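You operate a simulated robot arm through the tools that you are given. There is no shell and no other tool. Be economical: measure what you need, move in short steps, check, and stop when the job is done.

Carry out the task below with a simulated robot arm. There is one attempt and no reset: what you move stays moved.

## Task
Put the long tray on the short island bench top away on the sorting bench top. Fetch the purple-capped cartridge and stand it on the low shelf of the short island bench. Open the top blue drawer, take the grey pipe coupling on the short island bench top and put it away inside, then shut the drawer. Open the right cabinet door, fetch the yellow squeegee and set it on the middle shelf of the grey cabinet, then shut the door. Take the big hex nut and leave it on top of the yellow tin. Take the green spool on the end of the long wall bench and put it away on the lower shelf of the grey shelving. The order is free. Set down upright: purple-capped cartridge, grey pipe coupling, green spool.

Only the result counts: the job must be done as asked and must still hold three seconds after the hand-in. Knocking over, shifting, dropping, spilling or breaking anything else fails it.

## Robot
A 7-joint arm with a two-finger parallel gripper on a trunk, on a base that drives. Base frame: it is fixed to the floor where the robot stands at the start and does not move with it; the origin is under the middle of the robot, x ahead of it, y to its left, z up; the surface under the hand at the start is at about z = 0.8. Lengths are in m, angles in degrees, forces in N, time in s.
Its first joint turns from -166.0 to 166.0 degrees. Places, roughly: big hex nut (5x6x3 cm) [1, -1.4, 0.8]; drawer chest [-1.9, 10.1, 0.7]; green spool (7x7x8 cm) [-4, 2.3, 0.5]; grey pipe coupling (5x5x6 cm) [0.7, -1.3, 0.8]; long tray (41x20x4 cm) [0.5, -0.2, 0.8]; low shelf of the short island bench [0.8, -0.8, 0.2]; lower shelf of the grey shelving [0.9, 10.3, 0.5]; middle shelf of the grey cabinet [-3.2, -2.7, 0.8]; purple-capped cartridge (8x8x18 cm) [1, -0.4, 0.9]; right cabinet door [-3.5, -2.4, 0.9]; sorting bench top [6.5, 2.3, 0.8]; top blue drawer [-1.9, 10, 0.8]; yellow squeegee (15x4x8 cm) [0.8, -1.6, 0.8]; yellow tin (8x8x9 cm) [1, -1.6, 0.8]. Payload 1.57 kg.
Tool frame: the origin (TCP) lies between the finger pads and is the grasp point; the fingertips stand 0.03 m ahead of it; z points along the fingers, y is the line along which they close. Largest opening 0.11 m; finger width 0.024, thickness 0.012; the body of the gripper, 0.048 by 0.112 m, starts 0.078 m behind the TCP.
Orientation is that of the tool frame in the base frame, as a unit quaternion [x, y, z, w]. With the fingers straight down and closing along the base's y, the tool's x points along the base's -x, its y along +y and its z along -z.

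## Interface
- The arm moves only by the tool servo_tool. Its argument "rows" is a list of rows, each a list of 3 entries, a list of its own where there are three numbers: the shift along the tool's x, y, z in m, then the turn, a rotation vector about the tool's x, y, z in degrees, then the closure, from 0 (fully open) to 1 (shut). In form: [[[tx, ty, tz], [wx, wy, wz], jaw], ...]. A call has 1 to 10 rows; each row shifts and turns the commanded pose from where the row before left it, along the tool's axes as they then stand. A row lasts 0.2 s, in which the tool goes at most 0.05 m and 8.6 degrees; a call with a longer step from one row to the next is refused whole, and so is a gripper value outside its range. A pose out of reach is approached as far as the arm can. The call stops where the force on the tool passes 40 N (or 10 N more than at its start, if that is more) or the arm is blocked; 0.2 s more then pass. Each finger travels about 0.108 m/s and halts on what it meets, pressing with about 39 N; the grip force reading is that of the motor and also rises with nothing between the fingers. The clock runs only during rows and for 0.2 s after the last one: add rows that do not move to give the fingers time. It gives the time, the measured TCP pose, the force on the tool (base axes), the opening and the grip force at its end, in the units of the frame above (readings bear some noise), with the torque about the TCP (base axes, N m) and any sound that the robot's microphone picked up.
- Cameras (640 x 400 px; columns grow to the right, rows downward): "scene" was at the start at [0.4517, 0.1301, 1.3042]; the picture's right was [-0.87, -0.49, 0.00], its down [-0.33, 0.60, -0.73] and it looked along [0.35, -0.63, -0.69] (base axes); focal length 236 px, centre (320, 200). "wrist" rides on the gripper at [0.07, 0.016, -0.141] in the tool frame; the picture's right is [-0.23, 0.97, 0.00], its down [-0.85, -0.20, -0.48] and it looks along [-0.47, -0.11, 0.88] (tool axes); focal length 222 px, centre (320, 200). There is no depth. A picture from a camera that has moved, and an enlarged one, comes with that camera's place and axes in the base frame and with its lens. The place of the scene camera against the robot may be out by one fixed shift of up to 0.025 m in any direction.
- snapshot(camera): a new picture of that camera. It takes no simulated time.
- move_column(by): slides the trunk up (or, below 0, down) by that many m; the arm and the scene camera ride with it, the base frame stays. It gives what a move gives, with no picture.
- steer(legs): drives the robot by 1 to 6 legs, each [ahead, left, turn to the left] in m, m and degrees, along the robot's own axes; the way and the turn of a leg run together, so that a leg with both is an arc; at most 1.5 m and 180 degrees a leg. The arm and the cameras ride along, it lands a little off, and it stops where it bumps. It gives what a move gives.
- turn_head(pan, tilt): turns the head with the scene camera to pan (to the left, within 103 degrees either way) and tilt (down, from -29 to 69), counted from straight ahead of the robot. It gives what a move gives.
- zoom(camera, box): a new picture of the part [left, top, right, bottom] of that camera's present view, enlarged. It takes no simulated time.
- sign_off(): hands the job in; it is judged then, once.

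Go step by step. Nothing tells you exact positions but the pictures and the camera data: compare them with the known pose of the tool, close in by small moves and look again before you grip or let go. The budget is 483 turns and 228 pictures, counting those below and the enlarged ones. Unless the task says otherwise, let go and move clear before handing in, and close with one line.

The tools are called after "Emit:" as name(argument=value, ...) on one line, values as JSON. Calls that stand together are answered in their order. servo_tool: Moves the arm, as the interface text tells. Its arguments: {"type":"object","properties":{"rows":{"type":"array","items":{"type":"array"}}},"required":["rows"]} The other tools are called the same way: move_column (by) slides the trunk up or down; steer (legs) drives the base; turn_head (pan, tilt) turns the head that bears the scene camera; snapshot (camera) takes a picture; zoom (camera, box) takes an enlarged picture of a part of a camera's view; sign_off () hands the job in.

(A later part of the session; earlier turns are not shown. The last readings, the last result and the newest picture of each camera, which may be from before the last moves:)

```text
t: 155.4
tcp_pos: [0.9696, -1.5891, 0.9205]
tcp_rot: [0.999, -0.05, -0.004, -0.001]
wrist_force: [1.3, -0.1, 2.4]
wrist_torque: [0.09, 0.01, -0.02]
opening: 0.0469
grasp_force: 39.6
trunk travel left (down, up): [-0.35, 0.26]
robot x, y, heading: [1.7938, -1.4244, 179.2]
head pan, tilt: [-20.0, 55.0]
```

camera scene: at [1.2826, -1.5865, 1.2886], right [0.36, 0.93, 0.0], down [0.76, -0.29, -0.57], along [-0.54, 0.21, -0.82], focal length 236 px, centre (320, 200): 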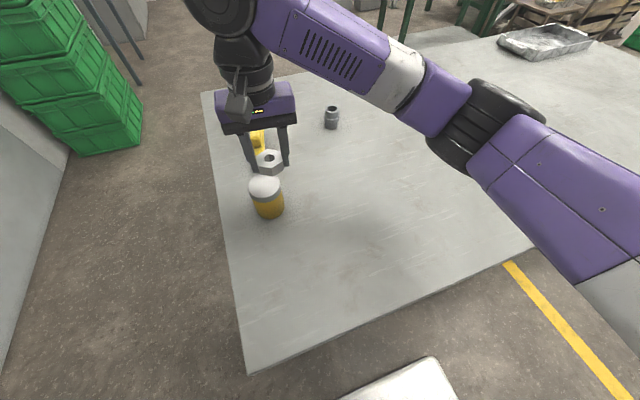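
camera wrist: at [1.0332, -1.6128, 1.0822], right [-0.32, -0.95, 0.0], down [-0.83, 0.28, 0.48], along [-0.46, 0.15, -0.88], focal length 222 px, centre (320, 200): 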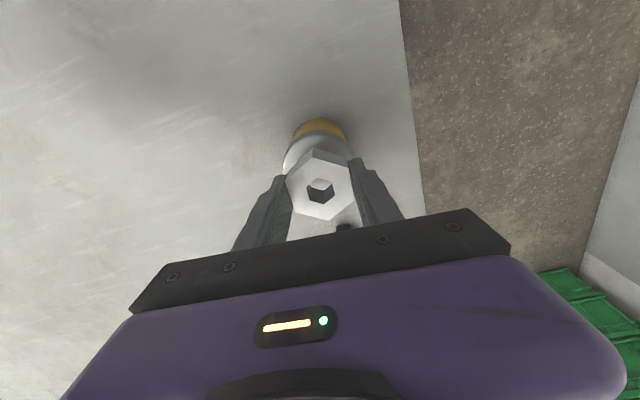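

Contact. I open slowly and rise straight up.

Emit:
servo_tool(rows=[[[0, 0, 0], [0, 0, 0], 0.5], [[0, 0, 0], [0, 0, 0], 0.3], [[0, 0, 0], [0, 0, 0], 0.1], [[0, 0, 0], [0, 0, 0], 0]])

Emit:
servo_tool(rows=[[[0, 0, -0.02], [0, 0, 0], 0], [[0, 0, -0.05], [0, 0, 0], 0], [[0, 0, -0.05], [0, 0, 0], 0], [[0, 0, -0.05], [0, 0, 0], 0]])

Emit:
snapshot(camera="wrist")

Emit:
snapshot(camera="scene")

```text
t: 156.4
tcp_pos: [0.97, -1.5903, 0.9189]
tcp_rot: [0.999, -0.05, -0.004, 0.0]
wrist_force: [0.1, 0.2, -0.6]
wrist_torque: [-0.02, 0.01, -0.01]
opening: 0.11
grasp_force: 0.2
trunk travel left (down, up): [-0.35, 0.26]
robot x, y, heading: [1.797, -1.4254, 179.2]
head pan, tilt: [-20.0, 55.0]
```

```text
t: 157.4
tcp_pos: [0.9711, -1.5898, 1.0909]
tcp_rot: [0.999, -0.05, -0.003, -0.001]
wrist_force: [-0.6, 0.3, -0.2]
wrist_torque: [-0.01, 0.0, 0.01]
opening: 0.1099
grasp_force: 0.1
trunk travel left (down, up): [-0.35, 0.26]
robot x, y, heading: [1.7983, -1.4231, 178.8]
head pan, tilt: [-20.0, 55.0]
```

```text
164 pictures are left
camera wrist: at [1.0404, -1.613, 1.2322], right [-0.32, -0.95, 0.0], down [-0.83, 0.28, 0.48], along [-0.46, 0.15, -0.88], focal length 222 px, centre (320, 200)
```

wrist: 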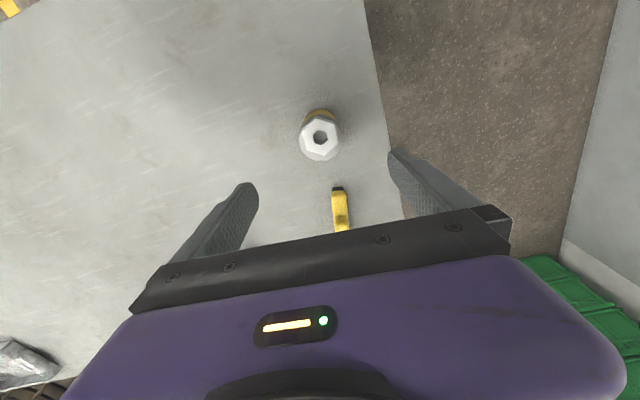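

```text
163 pictures are left
camera scene: at [1.2823, -1.587, 1.2884], right [0.36, 0.93, 0.0], down [0.76, -0.29, -0.57], along [-0.54, 0.21, -0.82], focal length 236 px, centre (320, 200)
```

scene: 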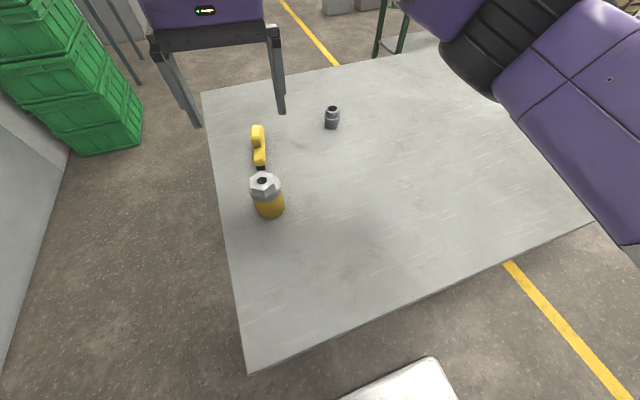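

The nut rests on the tin. Next I open the cabinet's right door with the empty hand, so I back out and look down the south gap toward the cabinet.

Emit:
steer(legs=[[-0.45, 0, 0], [0, 0.78, 1]])

Emit:
turn_head(pan=5, tilt=20)

Emit:
snapshot(camera="scene")

```text
t: 162.7
tcp_pos: [1.4294, -2.164, 1.0874]
tcp_rot: [1.0, -0.014, -0.004, -0.01]
wrist_force: [1.7, -0.1, 0.1]
wrist_torque: [-0.02, 0.09, 0.0]
opening: 0.11
grasp_force: 0.1
trunk travel left (down, up): [-0.35, 0.26]
robot x, y, heading: [2.2392, -1.9162, -176.9]
head pan, tilt: [-20.0, 55.0]
stopped in leg 2: the robot was blocked; the commanded pose is now the measured one
```

```text
t: 163.7
tcp_pos: [1.4285, -2.1562, 1.0871]
tcp_rot: [1.0, -0.017, -0.003, -0.007]
wrist_force: [-0.9, -0.7, 0.2]
wrist_torque: [0.0, -0.02, 0.05]
opening: 0.1101
grasp_force: 0.0
trunk travel left (down, up): [-0.35, 0.26]
robot x, y, heading: [2.2405, -1.9195, -177.2]
head pan, tilt: [5.0, 20.0]
```

```text
162 pictures are left
camera scene: at [1.7156, -2.1496, 1.3407], right [-0.14, 0.99, 0.0], down [0.34, 0.05, -0.94], along [-0.93, -0.13, -0.34], focal length 236 px, centre (320, 200)
```

scene: 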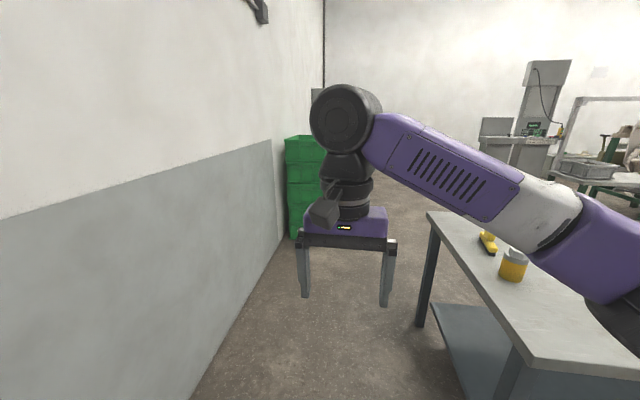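

The base bumped something on its left. I look there.

Emit:
turn_head(pan=85, tilt=45)

Emit:
snapshot(camera="scene")

```text
t: 165.3
tcp_pos: [1.4304, -2.1575, 1.0882]
tcp_rot: [1.0, -0.016, -0.003, -0.006]
wrist_force: [0.3, -0.2, 0.6]
wrist_torque: [0.01, -0.01, 0.0]
opening: 0.1101
grasp_force: 0.0
trunk travel left (down, up): [-0.35, 0.26]
robot x, y, heading: [2.2405, -1.9196, -176.9]
head pan, tilt: [85.0, 45.0]
```

```text
161 pictures are left
camera scene: at [1.805, -2.2187, 1.3022], right [-1.0, 0.04, 0.0], down [0.03, 0.71, -0.71], along [-0.03, -0.71, -0.71], focal length 236 px, centre (320, 200)
```

scene: 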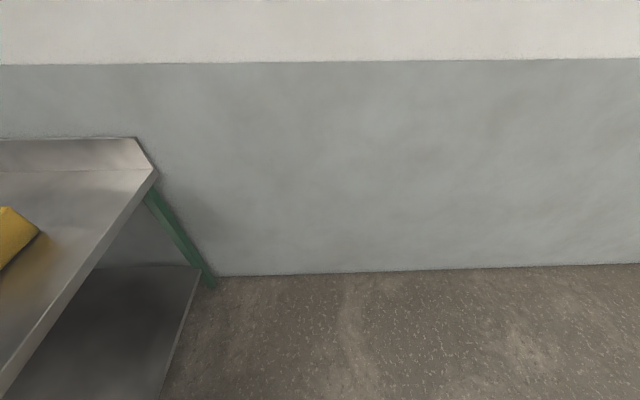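

A wall bench stands right behind on the left, which the base touched. I ease off, go forward past it, straighten, and head for the gap at y ≈ −2.1.

Emit:
steer(legs=[[0.02, -0.04, 0], [0.5, 0, -3], [0, 0.22, 0]])

Emit:
turn_head(pan=15, tilt=30)

Emit:
snapshot(camera="scene")

```text
t: 170.0
tcp_pos: [0.8907, -2.3087, 1.0872]
tcp_rot: [0.999, -0.044, -0.004, -0.007]
wrist_force: [-0.7, -0.4, 0.4]
wrist_torque: [0.04, -0.01, 0.02]
opening: 0.1099
grasp_force: 0.1
trunk travel left (down, up): [-0.35, 0.26]
robot x, y, heading: [1.7162, -2.1166, 179.6]
head pan, tilt: [85.0, 45.0]
```

```text
t: 171.4
tcp_pos: [0.8909, -2.3085, 1.0887]
tcp_rot: [0.999, -0.044, -0.003, -0.007]
wrist_force: [0.2, 0.8, -0.2]
wrist_torque: [-0.02, -0.03, 0.01]
opening: 0.1101
grasp_force: 0.0
trunk travel left (down, up): [-0.35, 0.26]
robot x, y, heading: [1.7092, -2.1196, 179.7]
head pan, tilt: [15.0, 30.0]
```

```text
160 pictures are left
camera scene: at [1.1824, -2.335, 1.3246], right [-0.25, 0.97, 0.0], down [0.48, 0.13, -0.87], along [-0.84, -0.22, -0.5], focal length 236 px, centre (320, 200)
```

scene: 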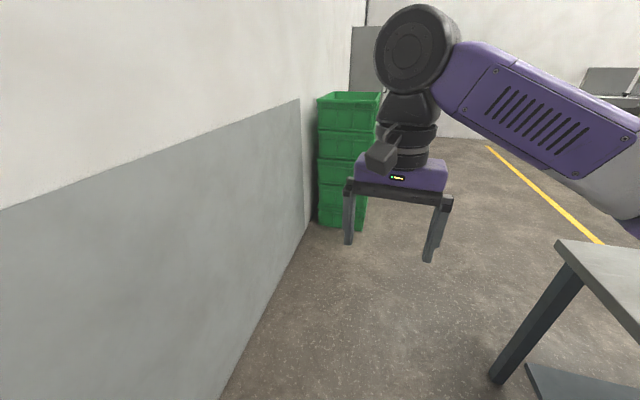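

The gap is clear; crates stand at x −0.6, y below −2.4. I swing the hand in line with the base so it clears the crates, then drive through.

Emit:
servo_tool(rows=[[[0, -0.049, 0], [0, 0, 0], 0], [[0, -0.049, 0], [0, 0, 0], 0], [[0, -0.049, 0], [0, 0, 0], 0], [[0, -0.049, 0], [0, 0, 0], 0]])

Emit:
steer(legs=[[1.0, -0.04, 0.5], [0.9, 0, 0]])

Emit:
turn_head(pan=10, tilt=20)

Emit:
snapshot(camera="scene")

```text
t: 172.4
tcp_pos: [0.9088, -2.1134, 1.0911]
tcp_rot: [0.999, -0.044, -0.003, -0.007]
wrist_force: [0.4, 0.0, 0.2]
wrist_torque: [0.03, -0.01, -0.01]
opening: 0.1099
grasp_force: 0.1
trunk travel left (down, up): [-0.35, 0.26]
robot x, y, heading: [1.7138, -2.1159, 179.7]
head pan, tilt: [15.0, 30.0]
```

```text
t: 182.0
tcp_pos: [-0.9971, -2.0682, 1.0924]
tcp_rot: [0.999, -0.045, -0.004, -0.007]
wrist_force: [-1.0, 0.5, 0.1]
wrist_torque: [0.0, 0.0, -0.02]
opening: 0.1099
grasp_force: 0.0
trunk travel left (down, up): [-0.35, 0.26]
robot x, y, heading: [-0.1931, -2.0666, 179.8]
head pan, tilt: [15.0, 30.0]
```

```text
t: 182.7
tcp_pos: [-0.9965, -2.0682, 1.0914]
tcp_rot: [0.999, -0.045, -0.005, -0.008]
wrist_force: [0.4, -0.1, -0.3]
wrist_torque: [0.02, 0.0, 0.02]
opening: 0.1099
grasp_force: 0.0
trunk travel left (down, up): [-0.35, 0.26]
robot x, y, heading: [-0.1883, -2.0725, 179.7]
head pan, tilt: [10.0, 20.0]
```

```text
159 pictures are left
camera scene: at [-0.7267, -2.2816, 1.3406], right [-0.17, 0.99, 0.0], down [0.34, 0.06, -0.94], along [-0.93, -0.16, -0.34], focal length 236 px, centre (320, 200)
```

scene: 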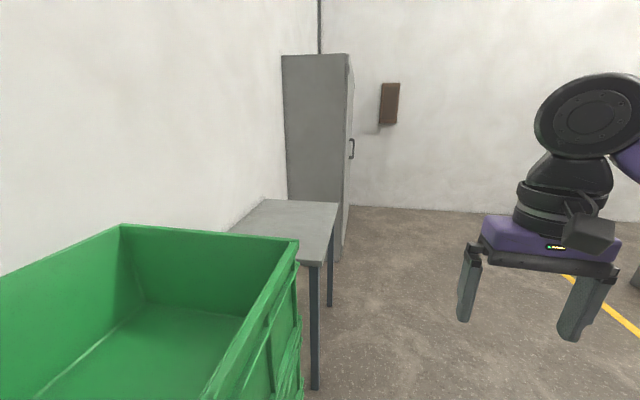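

The way to the cabinet is clear. I drive to in front of it and turn to face its doors.

Emit:
steer(legs=[[0.2, -0.85, 0], [1.5, 0, 0], [0.9, 0, 0], [0, 0, 90]])

Emit:
turn_head(pan=-10, tilt=15)

Emit:
snapshot(camera="scene")

```text
t: 202.5
tcp_pos: [-2.776, -2.0226, 1.0914]
tcp_rot: [0.73, 0.683, -0.008, -0.002]
wrist_force: [-0.1, -1.0, 0.4]
wrist_torque: [0.0, 0.03, 0.0]
opening: 0.11
grasp_force: 0.0
trunk travel left (down, up): [-0.35, 0.26]
robot x, y, heading: [-2.7906, -1.2145, -89.1]
head pan, tilt: [10.0, 20.0]
```

```text
t: 203.3
tcp_pos: [-2.7744, -2.0215, 1.0906]
tcp_rot: [0.731, 0.682, -0.008, -0.002]
wrist_force: [-0.2, -0.5, 0.0]
wrist_torque: [0.01, 0.01, -0.02]
opening: 0.1101
grasp_force: 0.0
trunk travel left (down, up): [-0.35, 0.26]
robot x, y, heading: [-2.7881, -1.2135, -89.3]
head pan, tilt: [-10.0, 15.0]
```

```text
158 pictures are left
camera scene: at [-2.6126, -1.7302, 1.3488], right [-0.99, 0.16, 0.0], down [0.04, 0.26, -0.97], along [-0.15, -0.95, -0.26], focal length 236 px, centre (320, 200)
```

scene: 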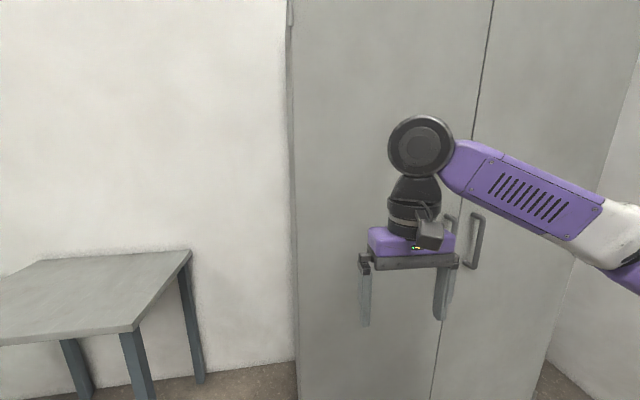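

The cabinet front is near y −2.42, with the right door's handle at about (−3.26, −2.38, 1.0) and its hinge near x −3.8. I step back and right, then pitch the tool to horizontal.

Emit:
steer(legs=[[-0.15, -0.45, -0.8]])

Emit:
servo_tool(rows=[[[-0.0326, 0, 0], [0, -8.5, 0], 0], [[-0.0326, 0, 0], [0, -8.5, 0], 0], [[-0.0326, 0, 0], [0, -8.5, 0], 0], [[-0.0326, 0, 0], [0, -8.5, 0], 0], [[-0.0326, 0, 0], [0, -8.5, 0], 0], [[-0.0326, 0, 0], [0, -8.5, 0], 0], [[-0.0326, 0, 0], [0, -8.5, 0], 0], [[-0.0326, 0, 0], [0, -8.5, 0], 0], [[-0.0326, 0, 0], [0, -8.5, 0], 0], [[-0.0326, 0, 0], [0, -8.5, 0], 0]])

Emit:
snapshot(camera="scene")

Emit:
snapshot(camera="wrist")

```text
t: 206.2
tcp_pos: [-3.2376, -1.8761, 1.0914]
tcp_rot: [0.734, 0.679, -0.007, -0.001]
wrist_force: [-0.2, 0.1, -0.3]
wrist_torque: [-0.03, 0.04, -0.01]
opening: 0.1099
grasp_force: 0.2
trunk travel left (down, up): [-0.35, 0.26]
robot x, y, heading: [-3.2484, -1.0675, -89.7]
head pan, tilt: [-10.0, 15.0]
```

```text
t: 208.4
tcp_pos: [-3.2557, -2.1083, 1.2771]
tcp_rot: [0.536, 0.501, -0.503, 0.457]
wrist_force: [0.2, 0.6, 0.7]
wrist_torque: [0.0, 0.04, 0.02]
opening: 0.1099
grasp_force: 0.0
trunk travel left (down, up): [-0.35, 0.26]
robot x, y, heading: [-3.2441, -1.0725, -89.4]
head pan, tilt: [-10.0, 15.0]
```

```text
157 pictures are left
camera scene: at [-3.074, -1.5867, 1.3489], right [-0.99, 0.17, 0.0], down [0.04, 0.26, -0.97], along [-0.16, -0.95, -0.26], focal length 236 px, centre (320, 200)
```

scene: 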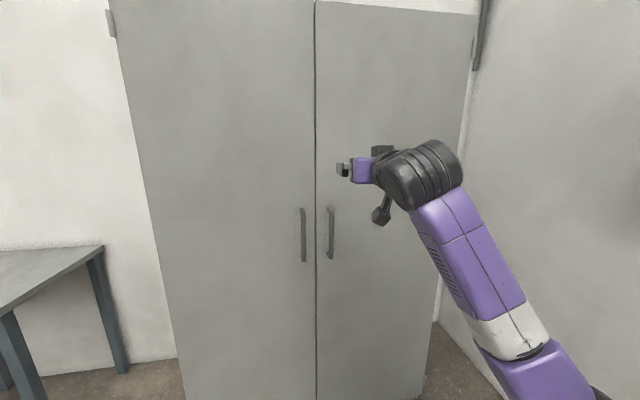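

```text
156 pictures are left
camera wrist: at [-3.2279, -1.9641, 1.2184], right [0.97, -0.09, 0.21], down [-0.15, 0.42, 0.89], along [-0.17, -0.9, 0.4], focal length 222 px, centre (320, 200)
```

wrist: 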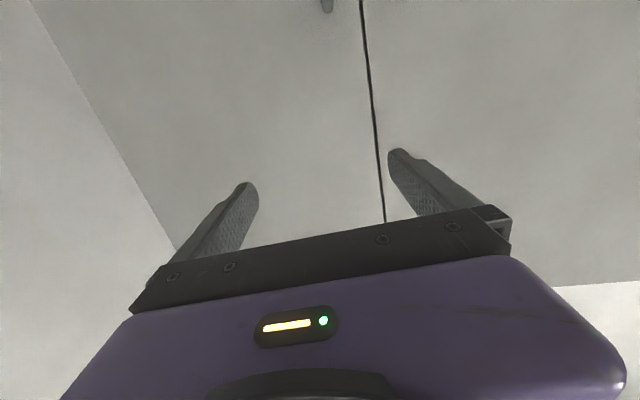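

The tool is horizontal. I lower it to handle height and look again.

Emit:
servo_tool(rows=[[[0.049, 0, 0.004], [0, -1, 0], 0], [[0.049, 0, 0.004], [0, -1, 0], 0], [[0.049, 0, 0.004], [0, -1, 0], 0], [[0.049, 0, 0.004], [0, -1, 0], 0], [[0.049, 0, 0.004], [0, -1, 0], 0]])

Emit:
snapshot(camera="scene")

Emit:
snapshot(camera="wrist")

```text
t: 209.6
tcp_pos: [-3.2587, -2.1165, 1.033]
tcp_rot: [-0.512, -0.482, 0.525, -0.479]
wrist_force: [-0.4, 0.6, 1.2]
wrist_torque: [0.0, 0.0, 0.02]
opening: 0.1098
grasp_force: 0.1
trunk travel left (down, up): [-0.35, 0.26]
robot x, y, heading: [-3.2442, -1.0724, -89.5]
head pan, tilt: [-10.0, 15.0]
```

```text
155 pictures are left
camera scene: at [-3.0738, -1.5866, 1.349], right [-0.99, 0.17, 0.0], down [0.04, 0.26, -0.97], along [-0.16, -0.95, -0.26], focal length 236 px, centre (320, 200)
```

scene: 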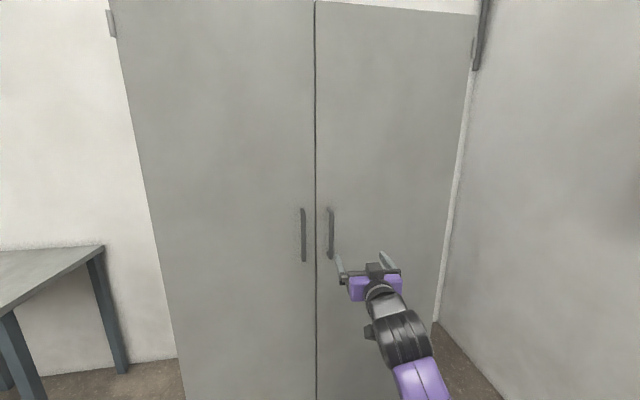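

```text
154 pictures are left
camera wrist: at [-3.2317, -1.978, 0.9614], right [0.97, -0.07, 0.21], down [-0.15, 0.5, 0.85], along [-0.17, -0.86, 0.48], focal length 222 px, centre (320, 200)
```

wrist: 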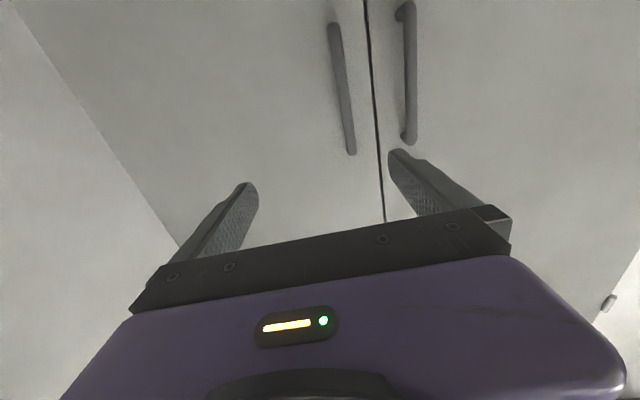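

The handle bar is at x ≈ −3.233, z 0.90–1.095. I align sideways and advance toward it.

Emit:
servo_tool(rows=[[[0.0175, 0.0226, 0], [0, 0, 0], 0], [[0.0175, 0.0226, 0], [0, 0, 0], 0], [[0, 0, 0.045], [0, 0, 0], 0], [[0, 0, 0.045], [0, 0, 0], 0], [[0, 0, 0.045], [0, 0, 0], 0], [[0, 0, 0.035], [0, 0, 0], 0]])

Emit:
snapshot(camera="scene")

Emit:
snapshot(camera="wrist")

```text
t: 211.0
tcp_pos: [-3.2267, -2.2911, 0.9983]
tcp_rot: [-0.513, -0.482, 0.525, -0.479]
wrist_force: [-0.4, -0.7, 0.1]
wrist_torque: [0.01, 0.0, -0.03]
opening: 0.1102
grasp_force: 0.1
trunk travel left (down, up): [-0.35, 0.26]
robot x, y, heading: [-3.2436, -1.0734, -89.7]
head pan, tilt: [-10.0, 15.0]
```

```text
153 pictures are left
camera scene: at [-3.0738, -1.5866, 1.3488], right [-0.99, 0.17, 0.0], down [0.04, 0.26, -0.97], along [-0.16, -0.95, -0.26], focal length 236 px, centre (320, 200)
```

scene: 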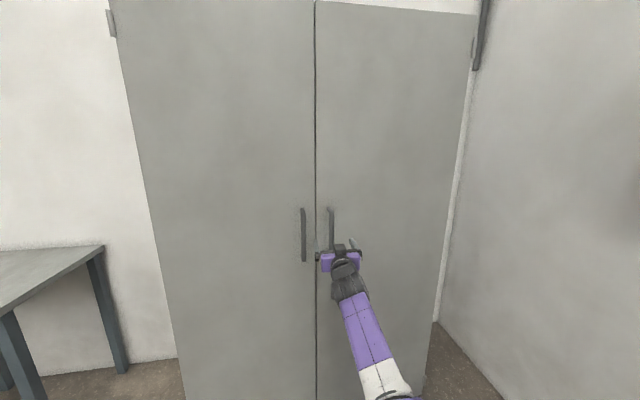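

```text
152 pictures are left
camera wrist: at [-3.1996, -2.1514, 0.9271], right [0.97, -0.07, 0.21], down [-0.15, 0.5, 0.85], along [-0.17, -0.86, 0.47], focal length 222 px, centre (320, 200)
```

wrist: 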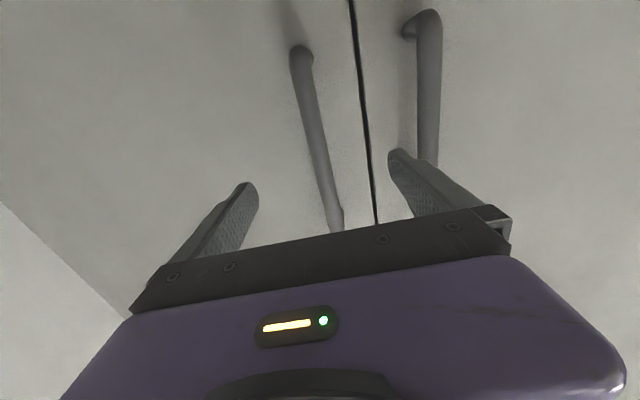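

The bar is centred ahead of the fingers at y ≈ −2.38. I advance the last 8 cm and close on it.

Emit:
servo_tool(rows=[[[0, 0, 0.04], [0, 0, 0], 0], [[0, 0.002, 0.036], [0, 0, 0], 0]])

Emit:
snapshot(camera="wrist")

Emit:
servo_tool(rows=[[[0, 0, 0], [0, 0, 0], 0.5], [[0, 0, 0], [0, 0, 0], 1], [[0, 0, 0], [0, 0, 0], 1], [[0, 0, 0], [0, 0, 0], 1]])

Emit:
snapshot(camera="wrist")

```text
t: 211.6
tcp_pos: [-3.2275, -2.3199, 0.9979]
tcp_rot: [-0.512, -0.483, 0.524, -0.479]
wrist_force: [-0.3, -0.2, 0.4]
wrist_torque: [-0.04, 0.04, 0.05]
opening: 0.11
grasp_force: 0.0
out of reach, approached as far as the arm can: row 1, 2
trunk travel left (down, up): [-0.35, 0.26]
robot x, y, heading: [-3.2438, -1.0695, -89.4]
head pan, tilt: [-10.0, 15.0]
```

```text
151 pictures are left
camera wrist: at [-3.2008, -2.1812, 0.9264], right [0.97, -0.07, 0.21], down [-0.15, 0.5, 0.85], along [-0.17, -0.86, 0.47], focal length 222 px, centre (320, 200)
```

wrist: 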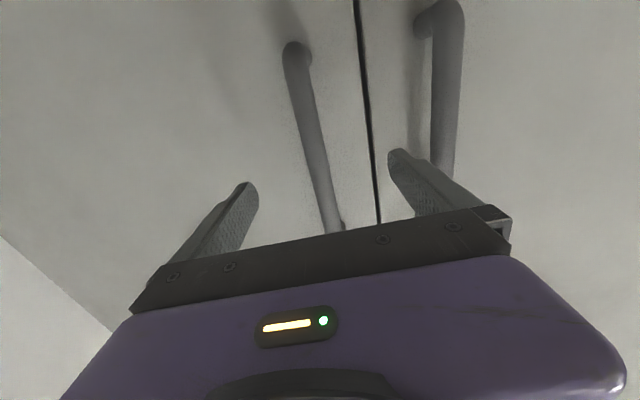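

```text
t: 212.6
tcp_pos: [-3.2288, -2.32, 0.9978]
tcp_rot: [-0.513, -0.483, 0.524, -0.479]
wrist_force: [-0.7, -0.7, 0.6]
wrist_torque: [0.03, -0.03, 0.01]
opening: 0.0002
grasp_force: 21.4
trunk travel left (down, up): [-0.35, 0.26]
robot x, y, heading: [-3.2415, -1.0703, -89.6]
head pan, tilt: [-10.0, 15.0]
```

```text
150 pictures are left
camera wrist: at [-3.2022, -2.181, 0.9267], right [0.97, -0.07, 0.21], down [-0.15, 0.5, 0.85], along [-0.17, -0.86, 0.47], focal length 222 px, centre (320, 200)
```

wrist: 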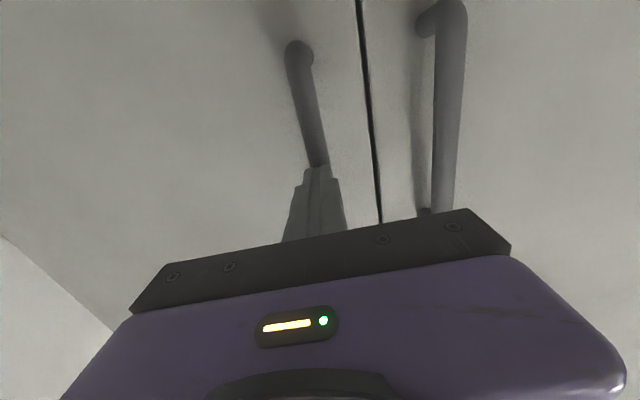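

The arm reached its limit just short. I open, retract, drive the base 25 cm closer and approach again.

Emit:
servo_tool(rows=[[[0, 0, -0.045], [0, 0, 0], 0], [[0, 0, -0.045], [0, 0, 0], 0], [[0, 0, -0.045], [0, 0, 0], 0], [[0, 0, -0.045], [0, 0, 0], 0], [[0, 0, -0.045], [0, 0, 0], 0], [[0, 0, -0.045], [0, 0, 0], 0], [[0, 0, -0.03], [0, 0, 0], 0]])

Emit:
steer(legs=[[0.21, 0, 0]])

Emit:
snapshot(camera="wrist")

```text
t: 214.2
tcp_pos: [-3.2062, -2.0197, 0.9952]
tcp_rot: [-0.513, -0.483, 0.524, -0.479]
wrist_force: [-0.3, -0.4, -0.6]
wrist_torque: [-0.03, -0.03, 0.03]
opening: 0.1099
grasp_force: 0.1
trunk travel left (down, up): [-0.35, 0.26]
robot x, y, heading: [-3.2461, -1.0696, -89.8]
head pan, tilt: [-10.0, 15.0]
```

```text
t: 215.8
tcp_pos: [-3.2045, -2.2322, 0.9952]
tcp_rot: [-0.513, -0.482, 0.525, -0.478]
wrist_force: [-0.2, 0.2, -0.3]
wrist_torque: [0.01, 0.02, 0.01]
opening: 0.11
grasp_force: 0.2
trunk travel left (down, up): [-0.35, 0.26]
robot x, y, heading: [-3.242, -1.2828, -89.6]
head pan, tilt: [-10.0, 15.0]
```

```text
149 pictures are left
camera wrist: at [-3.1778, -2.0928, 0.9238], right [0.97, -0.07, 0.21], down [-0.15, 0.5, 0.85], along [-0.17, -0.86, 0.47], focal length 222 px, centre (320, 200)
```

wrist: 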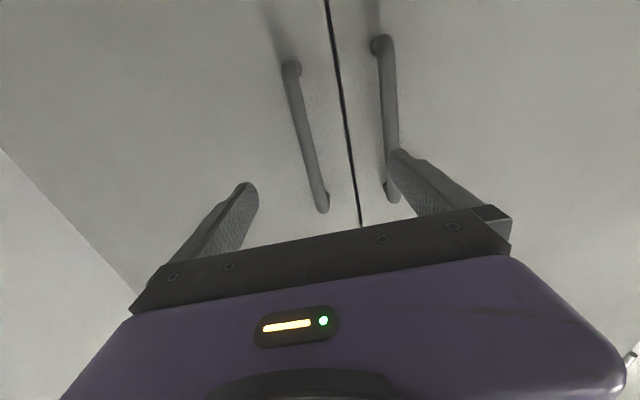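

I advance with a 1.7 cm sideways correction and close on the bar.

Emit:
servo_tool(rows=[[[0, -0.009, 0.035], [0, 0, 0], 0], [[0, -0.008, 0.035], [0, 0, 0], 0], [[0, 0, 0.035], [0, 0, 0], 0], [[0, 0, 0.032], [0, 0, 0], 0], [[0, 0, 0], [0, 0, 0], 0]])

Emit:
snapshot(camera="wrist")

```text
t: 217.0
tcp_pos: [-3.2335, -2.3684, 0.9967]
tcp_rot: [-0.513, -0.483, 0.524, -0.479]
wrist_force: [0.1, -0.7, -0.4]
wrist_torque: [0.0, 0.02, 0.02]
opening: 0.1101
grasp_force: 0.1
trunk travel left (down, up): [-0.35, 0.26]
robot x, y, heading: [-3.2448, -1.2825, -89.7]
head pan, tilt: [-10.0, 15.0]
```

```text
148 pictures are left
camera wrist: at [-3.2058, -2.2292, 0.9252], right [0.97, -0.07, 0.21], down [-0.15, 0.5, 0.85], along [-0.17, -0.86, 0.47], focal length 222 px, centre (320, 200)
```

wrist: 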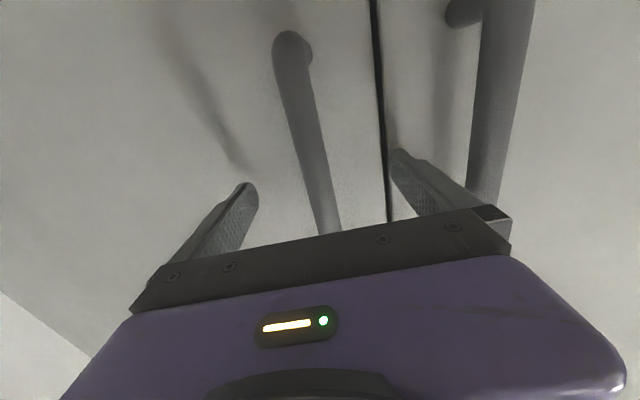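

Emit:
servo_tool(rows=[[[0, 0.002, 0.008], [0, 0, 0], 0.4], [[0, 0, 0], [0, 0, 0], 1], [[0, 0, 0], [0, 0, 0], 1], [[0, 0, 0], [0, 0, 0], 1], [[0, 0, 0], [0, 0, 0], 1]])

Emit:
snapshot(camera="wrist")

```text
t: 217.4
tcp_pos: [-3.2235, -2.3721, 0.9958]
tcp_rot: [-0.511, -0.486, 0.52, -0.482]
wrist_force: [1.8, 0.2, 0.3]
wrist_torque: [0.0, 0.02, -0.15]
opening: 0.037
grasp_force: 1.6
trunk travel left (down, up): [-0.35, 0.26]
robot x, y, heading: [-3.246, -1.2811, -89.7]
head pan, tilt: [-10.0, 15.0]
stopped in row 2: the force on the tool passed its limit at 56 N (the readings are from after the stop); the commanded pose is now the measured one
```

```text
147 pictures are left
camera wrist: at [-3.1975, -2.2336, 0.9241], right [0.97, -0.06, 0.21], down [-0.16, 0.49, 0.86], along [-0.16, -0.87, 0.47], focal length 222 px, centre (320, 200)
```

wrist: 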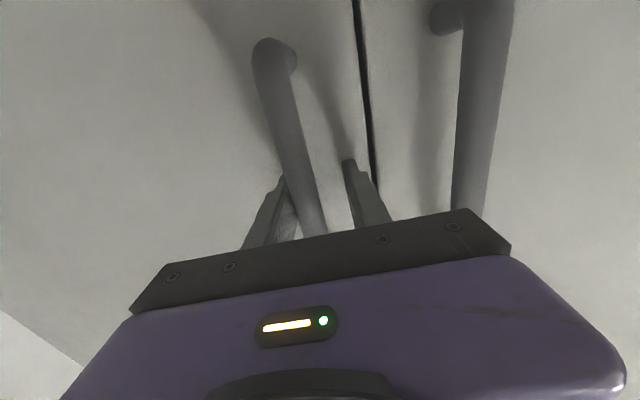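

The left finger met the bar off-centre. I shift 1 cm toward it and close slowly.

Emit:
servo_tool(rows=[[[0, -0.0105, 0], [0, 0, 0], 0.66], [[0, 0, 0], [0, 0, 0], 0.72], [[0, 0, 0], [0, 0, 0], 0.78], [[0, 0, 0], [0, 0, 0], 0.84], [[0, 0, 0], [0, 0, 0], 0.9], [[0, 0, 0], [0, 0, 0], 1], [[0, 0, 0], [0, 0, 0], 1]])

Emit:
snapshot(camera="wrist")

```text
t: 219.1
tcp_pos: [-3.2316, -2.3731, 0.9942]
tcp_rot: [-0.511, -0.486, 0.52, -0.482]
wrist_force: [27.3, 2.1, -2.8]
wrist_torque: [0.15, -0.91, -0.31]
opening: 0.0181
grasp_force: 32.6
trunk travel left (down, up): [-0.35, 0.26]
robot x, y, heading: [-3.2462, -1.2826, -89.6]
head pan, tilt: [-10.0, 15.0]
```

```text
146 pictures are left
camera wrist: at [-3.2065, -2.2336, 0.9238], right [0.97, -0.06, 0.21], down [-0.16, 0.49, 0.85], along [-0.16, -0.87, 0.47], focal length 222 px, centre (320, 200)
```

wrist: 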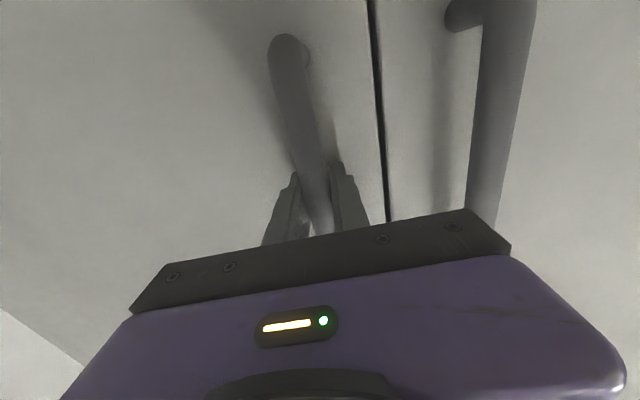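

The bar is gripped. I relax the sideways load and start pulling along the door's arc (hinge near x −3.75, radius 0.52).

Emit:
servo_tool(rows=[[[0, 0.003, 0], [0, 0, 0], 1], [[0, -0.003, -0.018], [-2, 0, 0], 1], [[0, -0.003, -0.018], [-2, 0, 0], 1], [[0, -0.003, -0.018], [-2, 0, 0], 1]])

Emit:
snapshot(camera="scene")

```text
t: 220.1
tcp_pos: [-3.2388, -2.3185, 0.9944]
tcp_rot: [0.486, 0.512, -0.494, 0.508]
wrist_force: [22.3, 3.9, -1.7]
wrist_torque: [0.01, -0.78, -0.35]
opening: 0.018
grasp_force: 32.9
trunk travel left (down, up): [-0.35, 0.26]
robot x, y, heading: [-3.2457, -1.282, -89.4]
head pan, tilt: [-10.0, 15.0]
```

```text
145 pictures are left
camera scene: at [-3.0714, -1.7973, 1.3488], right [-0.99, 0.17, 0.0], down [0.04, 0.26, -0.97], along [-0.16, -0.95, -0.26], focal length 236 px, centre (320, 200)
```

scene: 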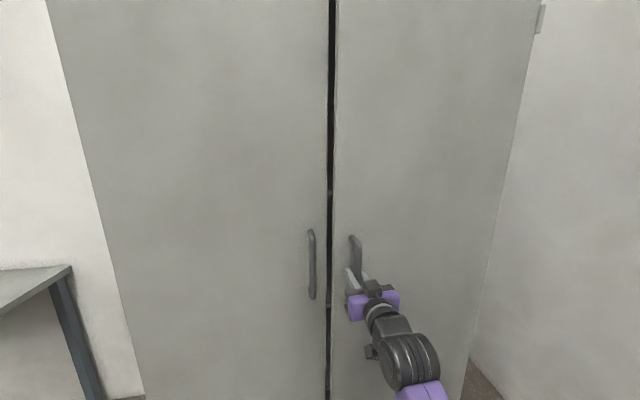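

The door is opening. I continue along the arc with a little less inward shift.

Emit:
servo_tool(rows=[[[0, 0.001, -0.03], [-3.3, 0, 0], 1], [[0, -0.002, -0.03], [-3.3, 0, 0], 1], [[0, -0.002, -0.03], [-3.3, 0, 0], 1], [[0, -0.002, -0.03], [-3.3, 0, 0], 1]])

Emit:
snapshot(camera="scene")

```text
t: 221.1
tcp_pos: [-3.2748, -2.2015, 0.9948]
tcp_rot: [0.431, 0.559, -0.441, 0.554]
wrist_force: [-2.9, -2.6, 0.7]
wrist_torque: [0.34, -0.86, 0.15]
opening: 0.0181
grasp_force: 32.1
trunk travel left (down, up): [-0.35, 0.26]
robot x, y, heading: [-3.2424, -1.2834, -89.7]
head pan, tilt: [-10.0, 15.0]
stopped in row 4: the force on the tool passed its limit at 46 N (the readings are from after the stop); the commanded pose is now the measured one
```

```text
144 pictures are left
camera scene: at [-3.0736, -1.7978, 1.3489], right [-0.99, 0.17, 0.0], down [0.04, 0.26, -0.97], along [-0.16, -0.95, -0.26], focal length 236 px, centre (320, 200)
```

scene: 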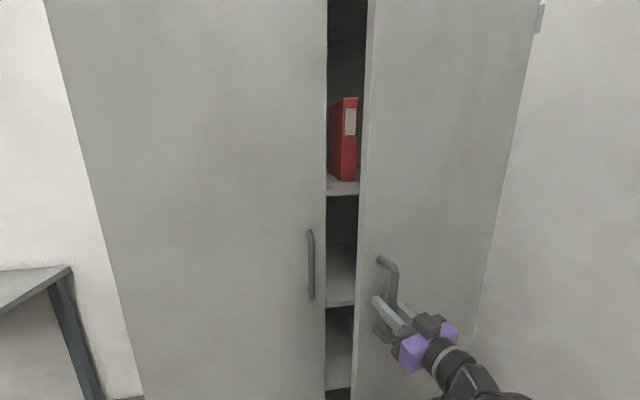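

Following the arc model (θ ≈ 19.5° now), I continue to about 40°.

Emit:
servo_tool(rows=[[[0, -0.0084, -0.0355], [-4, 0, 0], 1], [[0, -0.0084, -0.0355], [-4, 0, 0], 1], [[0, -0.0084, -0.0355], [-4, 0, 0], 1], [[0, -0.0084, -0.0355], [-4, 0, 0], 1], [[0, -0.0084, -0.0355], [-4, 0, 0], 1]])

Emit:
snapshot(camera="scene")

```text
t: 222.3
tcp_pos: [-3.3777, -2.0528, 0.9955]
tcp_rot: [0.328, 0.628, -0.337, 0.62]
wrist_force: [5.4, 4.6, -6.1]
wrist_torque: [-0.15, -1.06, -0.14]
opening: 0.0179
grasp_force: 33.0
trunk travel left (down, up): [-0.35, 0.26]
robot x, y, heading: [-3.2436, -1.2791, -89.8]
head pan, tilt: [-10.0, 15.0]
```

```text
143 pictures are left
camera scene: at [-3.0727, -1.7977, 1.3486], right [-0.99, 0.17, 0.0], down [0.04, 0.26, -0.97], along [-0.16, -0.95, -0.26], focal length 236 px, centre (320, 200)
```

scene: 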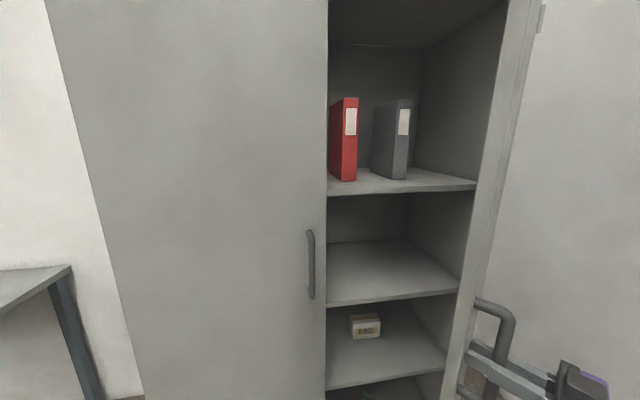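

The door is at about 40°, showing the empty middle shelf at z ≈ 0.8. I keep following the arc for another 16°.

Emit:
servo_tool(rows=[[[0, -0.0083, -0.0355], [-4, 0, 0], 1], [[0, -0.0083, -0.0355], [-4, 0, 0], 1], [[0, -0.0083, -0.0355], [-4, 0, 0], 1], [[0, -0.0083, -0.0355], [-4, 0, 0], 1]])

Emit:
turn_head(pan=-40, tilt=25)

Emit:
snapshot(camera="scene")

```text
t: 223.3
tcp_pos: [-3.495, -1.9656, 0.996]
tcp_rot: [0.241, 0.668, -0.248, 0.659]
wrist_force: [5.2, 8.6, -20.3]
wrist_torque: [0.32, -0.75, -0.22]
opening: 0.0181
grasp_force: 32.4
trunk travel left (down, up): [-0.35, 0.26]
robot x, y, heading: [-3.2468, -1.2793, -89.6]
head pan, tilt: [-10.0, 15.0]
```

```text
t: 224.3
tcp_pos: [-3.4948, -1.9656, 0.996]
tcp_rot: [0.239, 0.668, -0.247, 0.659]
wrist_force: [3.0, 5.7, -23.4]
wrist_torque: [0.48, -0.65, -0.06]
opening: 0.0182
grasp_force: 32.7
trunk travel left (down, up): [-0.35, 0.26]
robot x, y, heading: [-3.2409, -1.2825, -89.7]
head pan, tilt: [-40.0, 25.0]
```

```text
142 pictures are left
camera scene: at [-3.1166, -1.7771, 1.3324], right [-0.77, 0.64, 0.0], down [0.27, 0.33, -0.91], along [-0.58, -0.7, -0.42], focal length 236 px, centre (320, 200)
```

scene: 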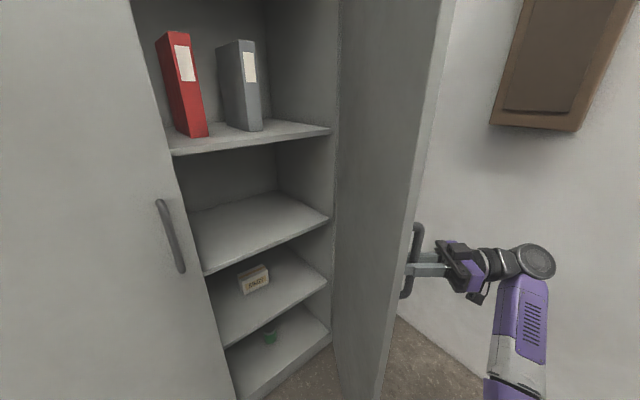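

At about 57°. I try four more arc rows.

Emit:
servo_tool(rows=[[[-0.002, -0.0083, -0.0355], [-4, 0, 0], 1], [[0, -0.0083, -0.0355], [-4, 0, 0], 1], [[0, -0.0083, -0.0355], [-4, 0, 0], 1], [[0, -0.0083, -0.0355], [-4, 0, 0], 1]])

Emit:
snapshot(camera="scene")

```text
t: 225.3
tcp_pos: [-3.6285, -1.9157, 0.9993]
tcp_rot: [0.148, 0.696, -0.153, 0.686]
wrist_force: [-2.5, -16.5, -11.4]
wrist_torque: [1.03, 0.14, 0.13]
opening: 0.018
grasp_force: 32.5
trunk travel left (down, up): [-0.35, 0.26]
robot x, y, heading: [-3.2433, -1.2841, -89.6]
head pan, tilt: [-40.0, 25.0]
```

```text
141 pictures are left
camera scene: at [-3.116, -1.7775, 1.3323], right [-0.77, 0.64, 0.0], down [0.27, 0.33, -0.91], along [-0.58, -0.7, -0.42], focal length 236 px, centre (320, 200)
```

scene: 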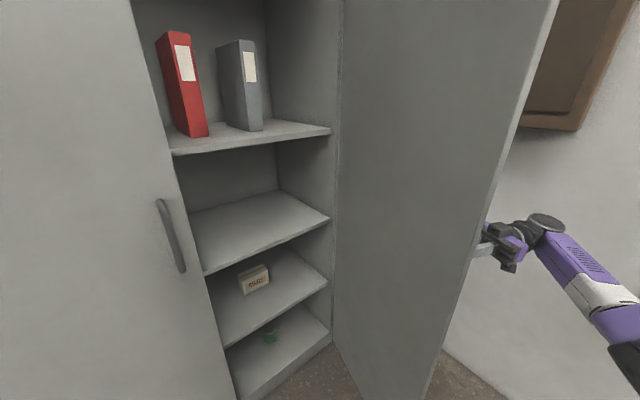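

About 72°. Three more rows bring it to ~84°, still clear of the wall.

Emit:
servo_tool(rows=[[[0, -0.0083, -0.0355], [-4, 0, 0], 1], [[0, -0.0083, -0.0355], [-4, 0, 0], 1], [[0, -0.0083, -0.0355], [-4, 0, 0], 1]])

Emit:
snapshot(camera="scene")

```text
t: 225.7
tcp_pos: [-3.6579, -1.9124, 1.0163]
tcp_rot: [0.113, 0.687, -0.184, 0.694]
wrist_force: [-0.9, -8.2, -5.8]
wrist_torque: [0.98, -0.01, 0.3]
opening: 0.02
grasp_force: 33.8
out of reach, approached as far as the arm can: row 1
trunk travel left (down, up): [-0.35, 0.26]
robot x, y, heading: [-3.242, -1.2824, -89.6]
head pan, tilt: [-40.0, 25.0]
stopped in row 1: the force on the tool passed its limit at 97 N (the readings are from after the stop); the commanded pose is now the measured one
```

```text
140 pictures are left
camera scene: at [-3.1167, -1.7775, 1.3327], right [-0.77, 0.64, 0.0], down [0.27, 0.33, -0.91], along [-0.58, -0.7, -0.42], focal length 236 px, centre (320, 200)
```

scene: 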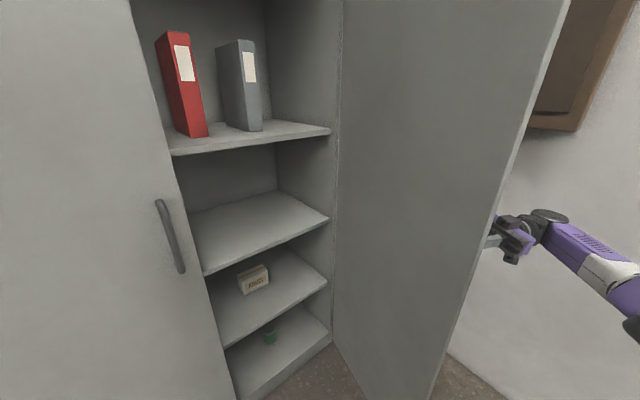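

The arm reached its limit with the door open about 75°, which leaves ample passage. I release the handle, shift the base away from it, and back off.

Emit:
servo_tool(rows=[[[0, 0, 0], [0, 0, 0], 0.8], [[0, 0, 0], [0, 0, 0], 0.3], [[0, 0, 0], [0, 0, 0], 0], [[0, 0, 0], [0, 0, 0], 0]])

Emit:
steer(legs=[[0, -0.1, 0], [-0.5, 0, 0]])

Emit:
snapshot(camera="scene")

```text
t: 226.7
tcp_pos: [-3.6584, -1.9106, 1.0191]
tcp_rot: [0.111, 0.687, -0.187, 0.693]
wrist_force: [0.0, -0.1, -1.0]
wrist_torque: [0.05, -0.01, 0.05]
opening: 0.1098
grasp_force: 0.0
trunk travel left (down, up): [-0.35, 0.26]
robot x, y, heading: [-3.243, -1.2818, -89.8]
head pan, tilt: [-40.0, 25.0]
```

```text
t: 230.3
tcp_pos: [-3.761, -1.4115, 1.0186]
tcp_rot: [0.112, 0.687, -0.187, 0.693]
wrist_force: [-0.8, 0.3, 0.4]
wrist_torque: [-0.01, 0.02, 0.03]
opening: 0.1101
grasp_force: 0.1
trunk travel left (down, up): [-0.35, 0.26]
robot x, y, heading: [-3.3489, -0.7837, -89.9]
head pan, tilt: [-40.0, 25.0]
```

```text
139 pictures are left
camera scene: at [-3.2196, -1.2802, 1.3326], right [-0.77, 0.64, 0.0], down [0.27, 0.32, -0.91], along [-0.58, -0.7, -0.42], focal length 236 px, centre (320, 200)
```

scene: 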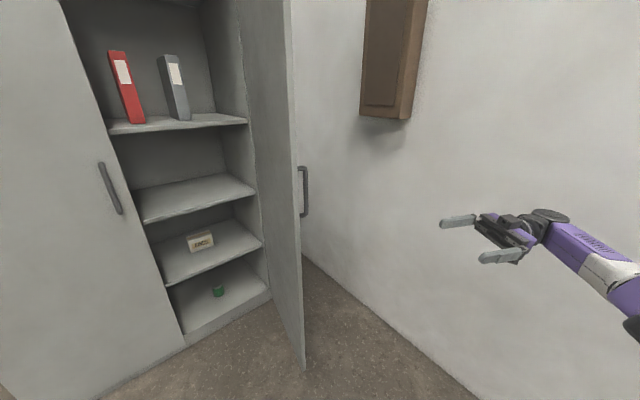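

The door stays open and the hand is clear. I retrace the arc in free space to bring the arm forward again.

Emit:
servo_tool(rows=[[[0, 0.008, 0.03], [4, 0, 0], 0], [[0, 0.008, 0.03], [4, 0, 0], 0], [[0, 0.008, 0.03], [4, 0, 0], 0], [[0, 0.008, 0.03], [4, 0, 0], 0], [[0, 0.008, 0.03], [4, 0, 0], 0], [[0, 0.008, 0.03], [4, 0, 0], 0], [[0, 0.008, 0.03], [4, 0, 0], 0], [[0, 0.008, 0.03], [4, 0, 0], 0]])

Emit:
servo_tool(rows=[[[0, 0.008, 0.03], [4, 0, 0], 0], [[0, 0.008, 0.03], [4, 0, 0], 0], [[0, 0.008, 0.03], [4, 0, 0], 0], [[0, 0.008, 0.03], [4, 0, 0], 0], [[0, 0.008, 0.03], [4, 0, 0], 0], [[0, 0.008, 0.03], [4, 0, 0], 0], [[0, 0.008, 0.02], [4, 0, 0], 0], [[0, 0.008, 0.01], [4, 0, 0], 0]])

```text
t: 232.1
tcp_pos: [-3.5368, -1.5092, 1.0266]
tcp_rot: [0.3, 0.608, -0.369, 0.635]
wrist_force: [0.5, 0.1, 0.0]
wrist_torque: [0.01, -0.01, 0.02]
opening: 0.1099
grasp_force: 0.0
trunk travel left (down, up): [-0.35, 0.26]
robot x, y, heading: [-3.3444, -0.7908, -89.7]
head pan, tilt: [-40.0, 25.0]
```

```text
t: 233.9
tcp_pos: [-3.4002, -1.682, 1.042]
tcp_rot: [0.463, 0.483, -0.523, 0.528]
wrist_force: [0.2, 0.2, -0.7]
wrist_torque: [-0.03, 0.04, 0.0]
opening: 0.1102
grasp_force: 0.0
trunk travel left (down, up): [-0.35, 0.26]
robot x, y, heading: [-3.347, -0.7872, -89.8]
head pan, tilt: [-40.0, 25.0]
```

Now I raise the hand and turn the tool back to straight down.

Emit:
servo_tool(rows=[[[-0.042, 0, 0.02], [0, 0, 0], 0], [[-0.042, 0, 0.02], [0, 0, 0], 0], [[-0.042, 0, 0.02], [0, 0, 0], 0], [[-0.042, 0, 0.02], [0, 0, 0], 0], [[-0.042, 0, 0.02], [0, 0, 0], 0], [[-0.042, 0, 0.02], [0, 0, 0], 0]])

Emit:
servo_tool(rows=[[[0.0326, 0, 0], [0, 8.5, 0], 0], [[0.0326, 0, 0], [0, 8.5, 0], 0], [[0.0326, 0, 0], [0, 8.5, 0], 0], [[0.0326, 0, 0], [0, 8.5, 0], 0], [[0.0326, 0, 0], [0, 8.5, 0], 0], [[0.0326, 0, 0], [0, 8.5, 0], 0], [[0.0326, 0, 0], [0, 8.5, 0], 0], [[0.0326, 0, 0], [0, 8.5, 0], 0], [[0.0326, 0, 0], [0, 8.5, 0], 0], [[0.0326, 0, 0], [0, 8.5, 0], 0]])

Emit:
servo_tool(rows=[[[0.0326, 0, 0], [0, 8.5, 0], 0], [[0, 0, 0], [0, 2.5, -2], 0]])

```text
t: 235.3
tcp_pos: [-3.3951, -1.7742, 1.3048]
tcp_rot: [0.463, 0.482, -0.524, 0.528]
wrist_force: [-0.3, -0.5, 0.8]
wrist_torque: [-0.04, 0.02, 0.0]
opening: 0.11
grasp_force: 0.1
trunk travel left (down, up): [-0.35, 0.26]
robot x, y, heading: [-3.3497, -0.7854, -90.0]
head pan, tilt: [-40.0, 25.0]
```

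```text
t: 237.5
tcp_pos: [-3.4023, -1.6165, 1.0536]
tcp_rot: [0.696, 0.712, -0.072, 0.062]
wrist_force: [0.5, -0.4, -0.9]
wrist_torque: [0.01, 0.04, 0.02]
opening: 0.1099
grasp_force: 0.0
trunk travel left (down, up): [-0.35, 0.26]
robot x, y, heading: [-3.3471, -0.78, -89.8]
head pan, tilt: [-40.0, 25.0]
```

```text
t: 238.1
tcp_pos: [-3.4019, -1.5848, 1.0481]
tcp_rot: [0.685, 0.728, -0.006, -0.007]
wrist_force: [0.2, 0.5, -0.3]
wrist_torque: [0.02, -0.01, 0.02]
opening: 0.1101
grasp_force: 0.1
trunk travel left (down, up): [-0.35, 0.26]
robot x, y, heading: [-3.3432, -0.7912, -89.4]
head pan, tilt: [-40.0, 25.0]
```

The arm is ready. I drive back to the island's west side to fetch the squeegee.

Emit:
steer(legs=[[0, 0, 89.4], [1.4, -0.4, 0], [1.1, -0.37, 0]])

Emit:
move_column(by=0.24)

Emit:
turn_head(pan=0, tilt=25)

Emit:
snapshot(camera="scene")

```text
t: 254.8
tcp_pos: [-0.009, -1.5768, 1.0483]
tcp_rot: [-0.039, 0.999, -0.009, 0.0]
wrist_force: [0.4, -0.2, 0.4]
wrist_torque: [0.04, -0.02, 0.04]
opening: 0.1101
grasp_force: 0.0
trunk travel left (down, up): [-0.35, 0.26]
robot x, y, heading: [-0.8136, -1.5366, 1.3]
head pan, tilt: [-40.0, 25.0]
```

```text
t: 257.3
tcp_pos: [-0.0086, -1.5768, 1.2875]
tcp_rot: [-0.04, 0.999, -0.01, 0.0]
wrist_force: [-0.2, 0.1, -0.3]
wrist_torque: [0.0, 0.03, -0.04]
opening: 0.1099
grasp_force: 0.1
trunk travel left (down, up): [-0.59, 0.02]
robot x, y, heading: [-0.81, -1.5349, 1.1]
head pan, tilt: [-40.0, 25.0]
```

```text
t: 258.4
tcp_pos: [-0.0064, -1.5766, 1.2863]
tcp_rot: [-0.039, 0.999, -0.009, 0.0]
wrist_force: [0.1, 0.2, -0.9]
wrist_torque: [-0.01, 0.01, -0.02]
opening: 0.1101
grasp_force: 0.0
trunk travel left (down, up): [-0.59, 0.02]
robot x, y, heading: [-0.8079, -1.5313, 1.2]
head pan, tilt: [0.0, 25.0]
```

```text
138 pictures are left
camera scene: at [-0.3097, -1.3225, 1.5726], right [0.02, -1.0, 0.0], down [-0.42, -0.01, -0.91], along [0.91, 0.02, -0.42], focal length 236 px, centre (320, 200)
```

scene: 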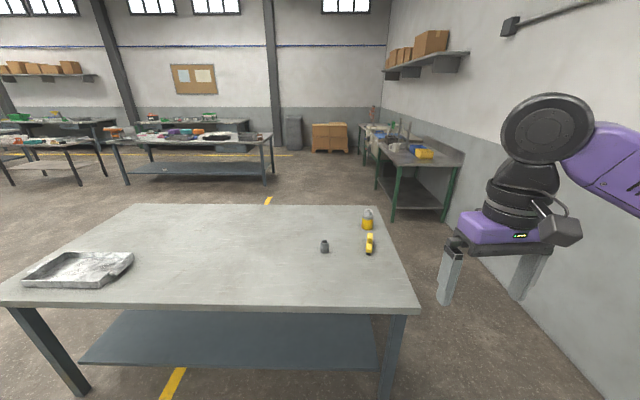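

I zoom at the squeegee for its orientation.

Emit:
zoom(camera="scene", box=[310, 200, 390, 260])

```text
6.67 times, centred on (350, 230) of scene
camera zoom: at [-0.3097, -1.3225, 1.5726], right [0.02, -1.0, 0.0], down [-0.42, -0.01, -0.91], along [0.91, 0.02, -0.42], focal length 1576 px, centre (120, 0)
```

zoom: 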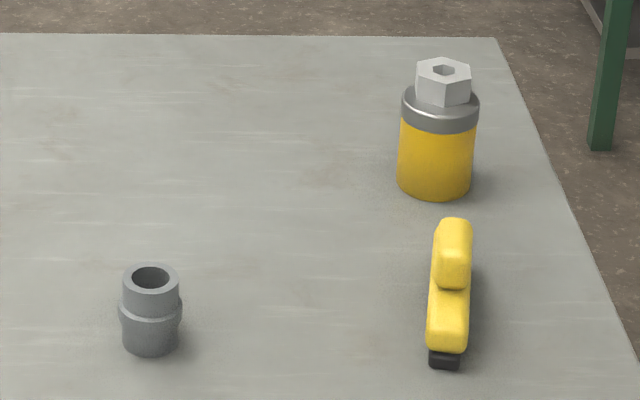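

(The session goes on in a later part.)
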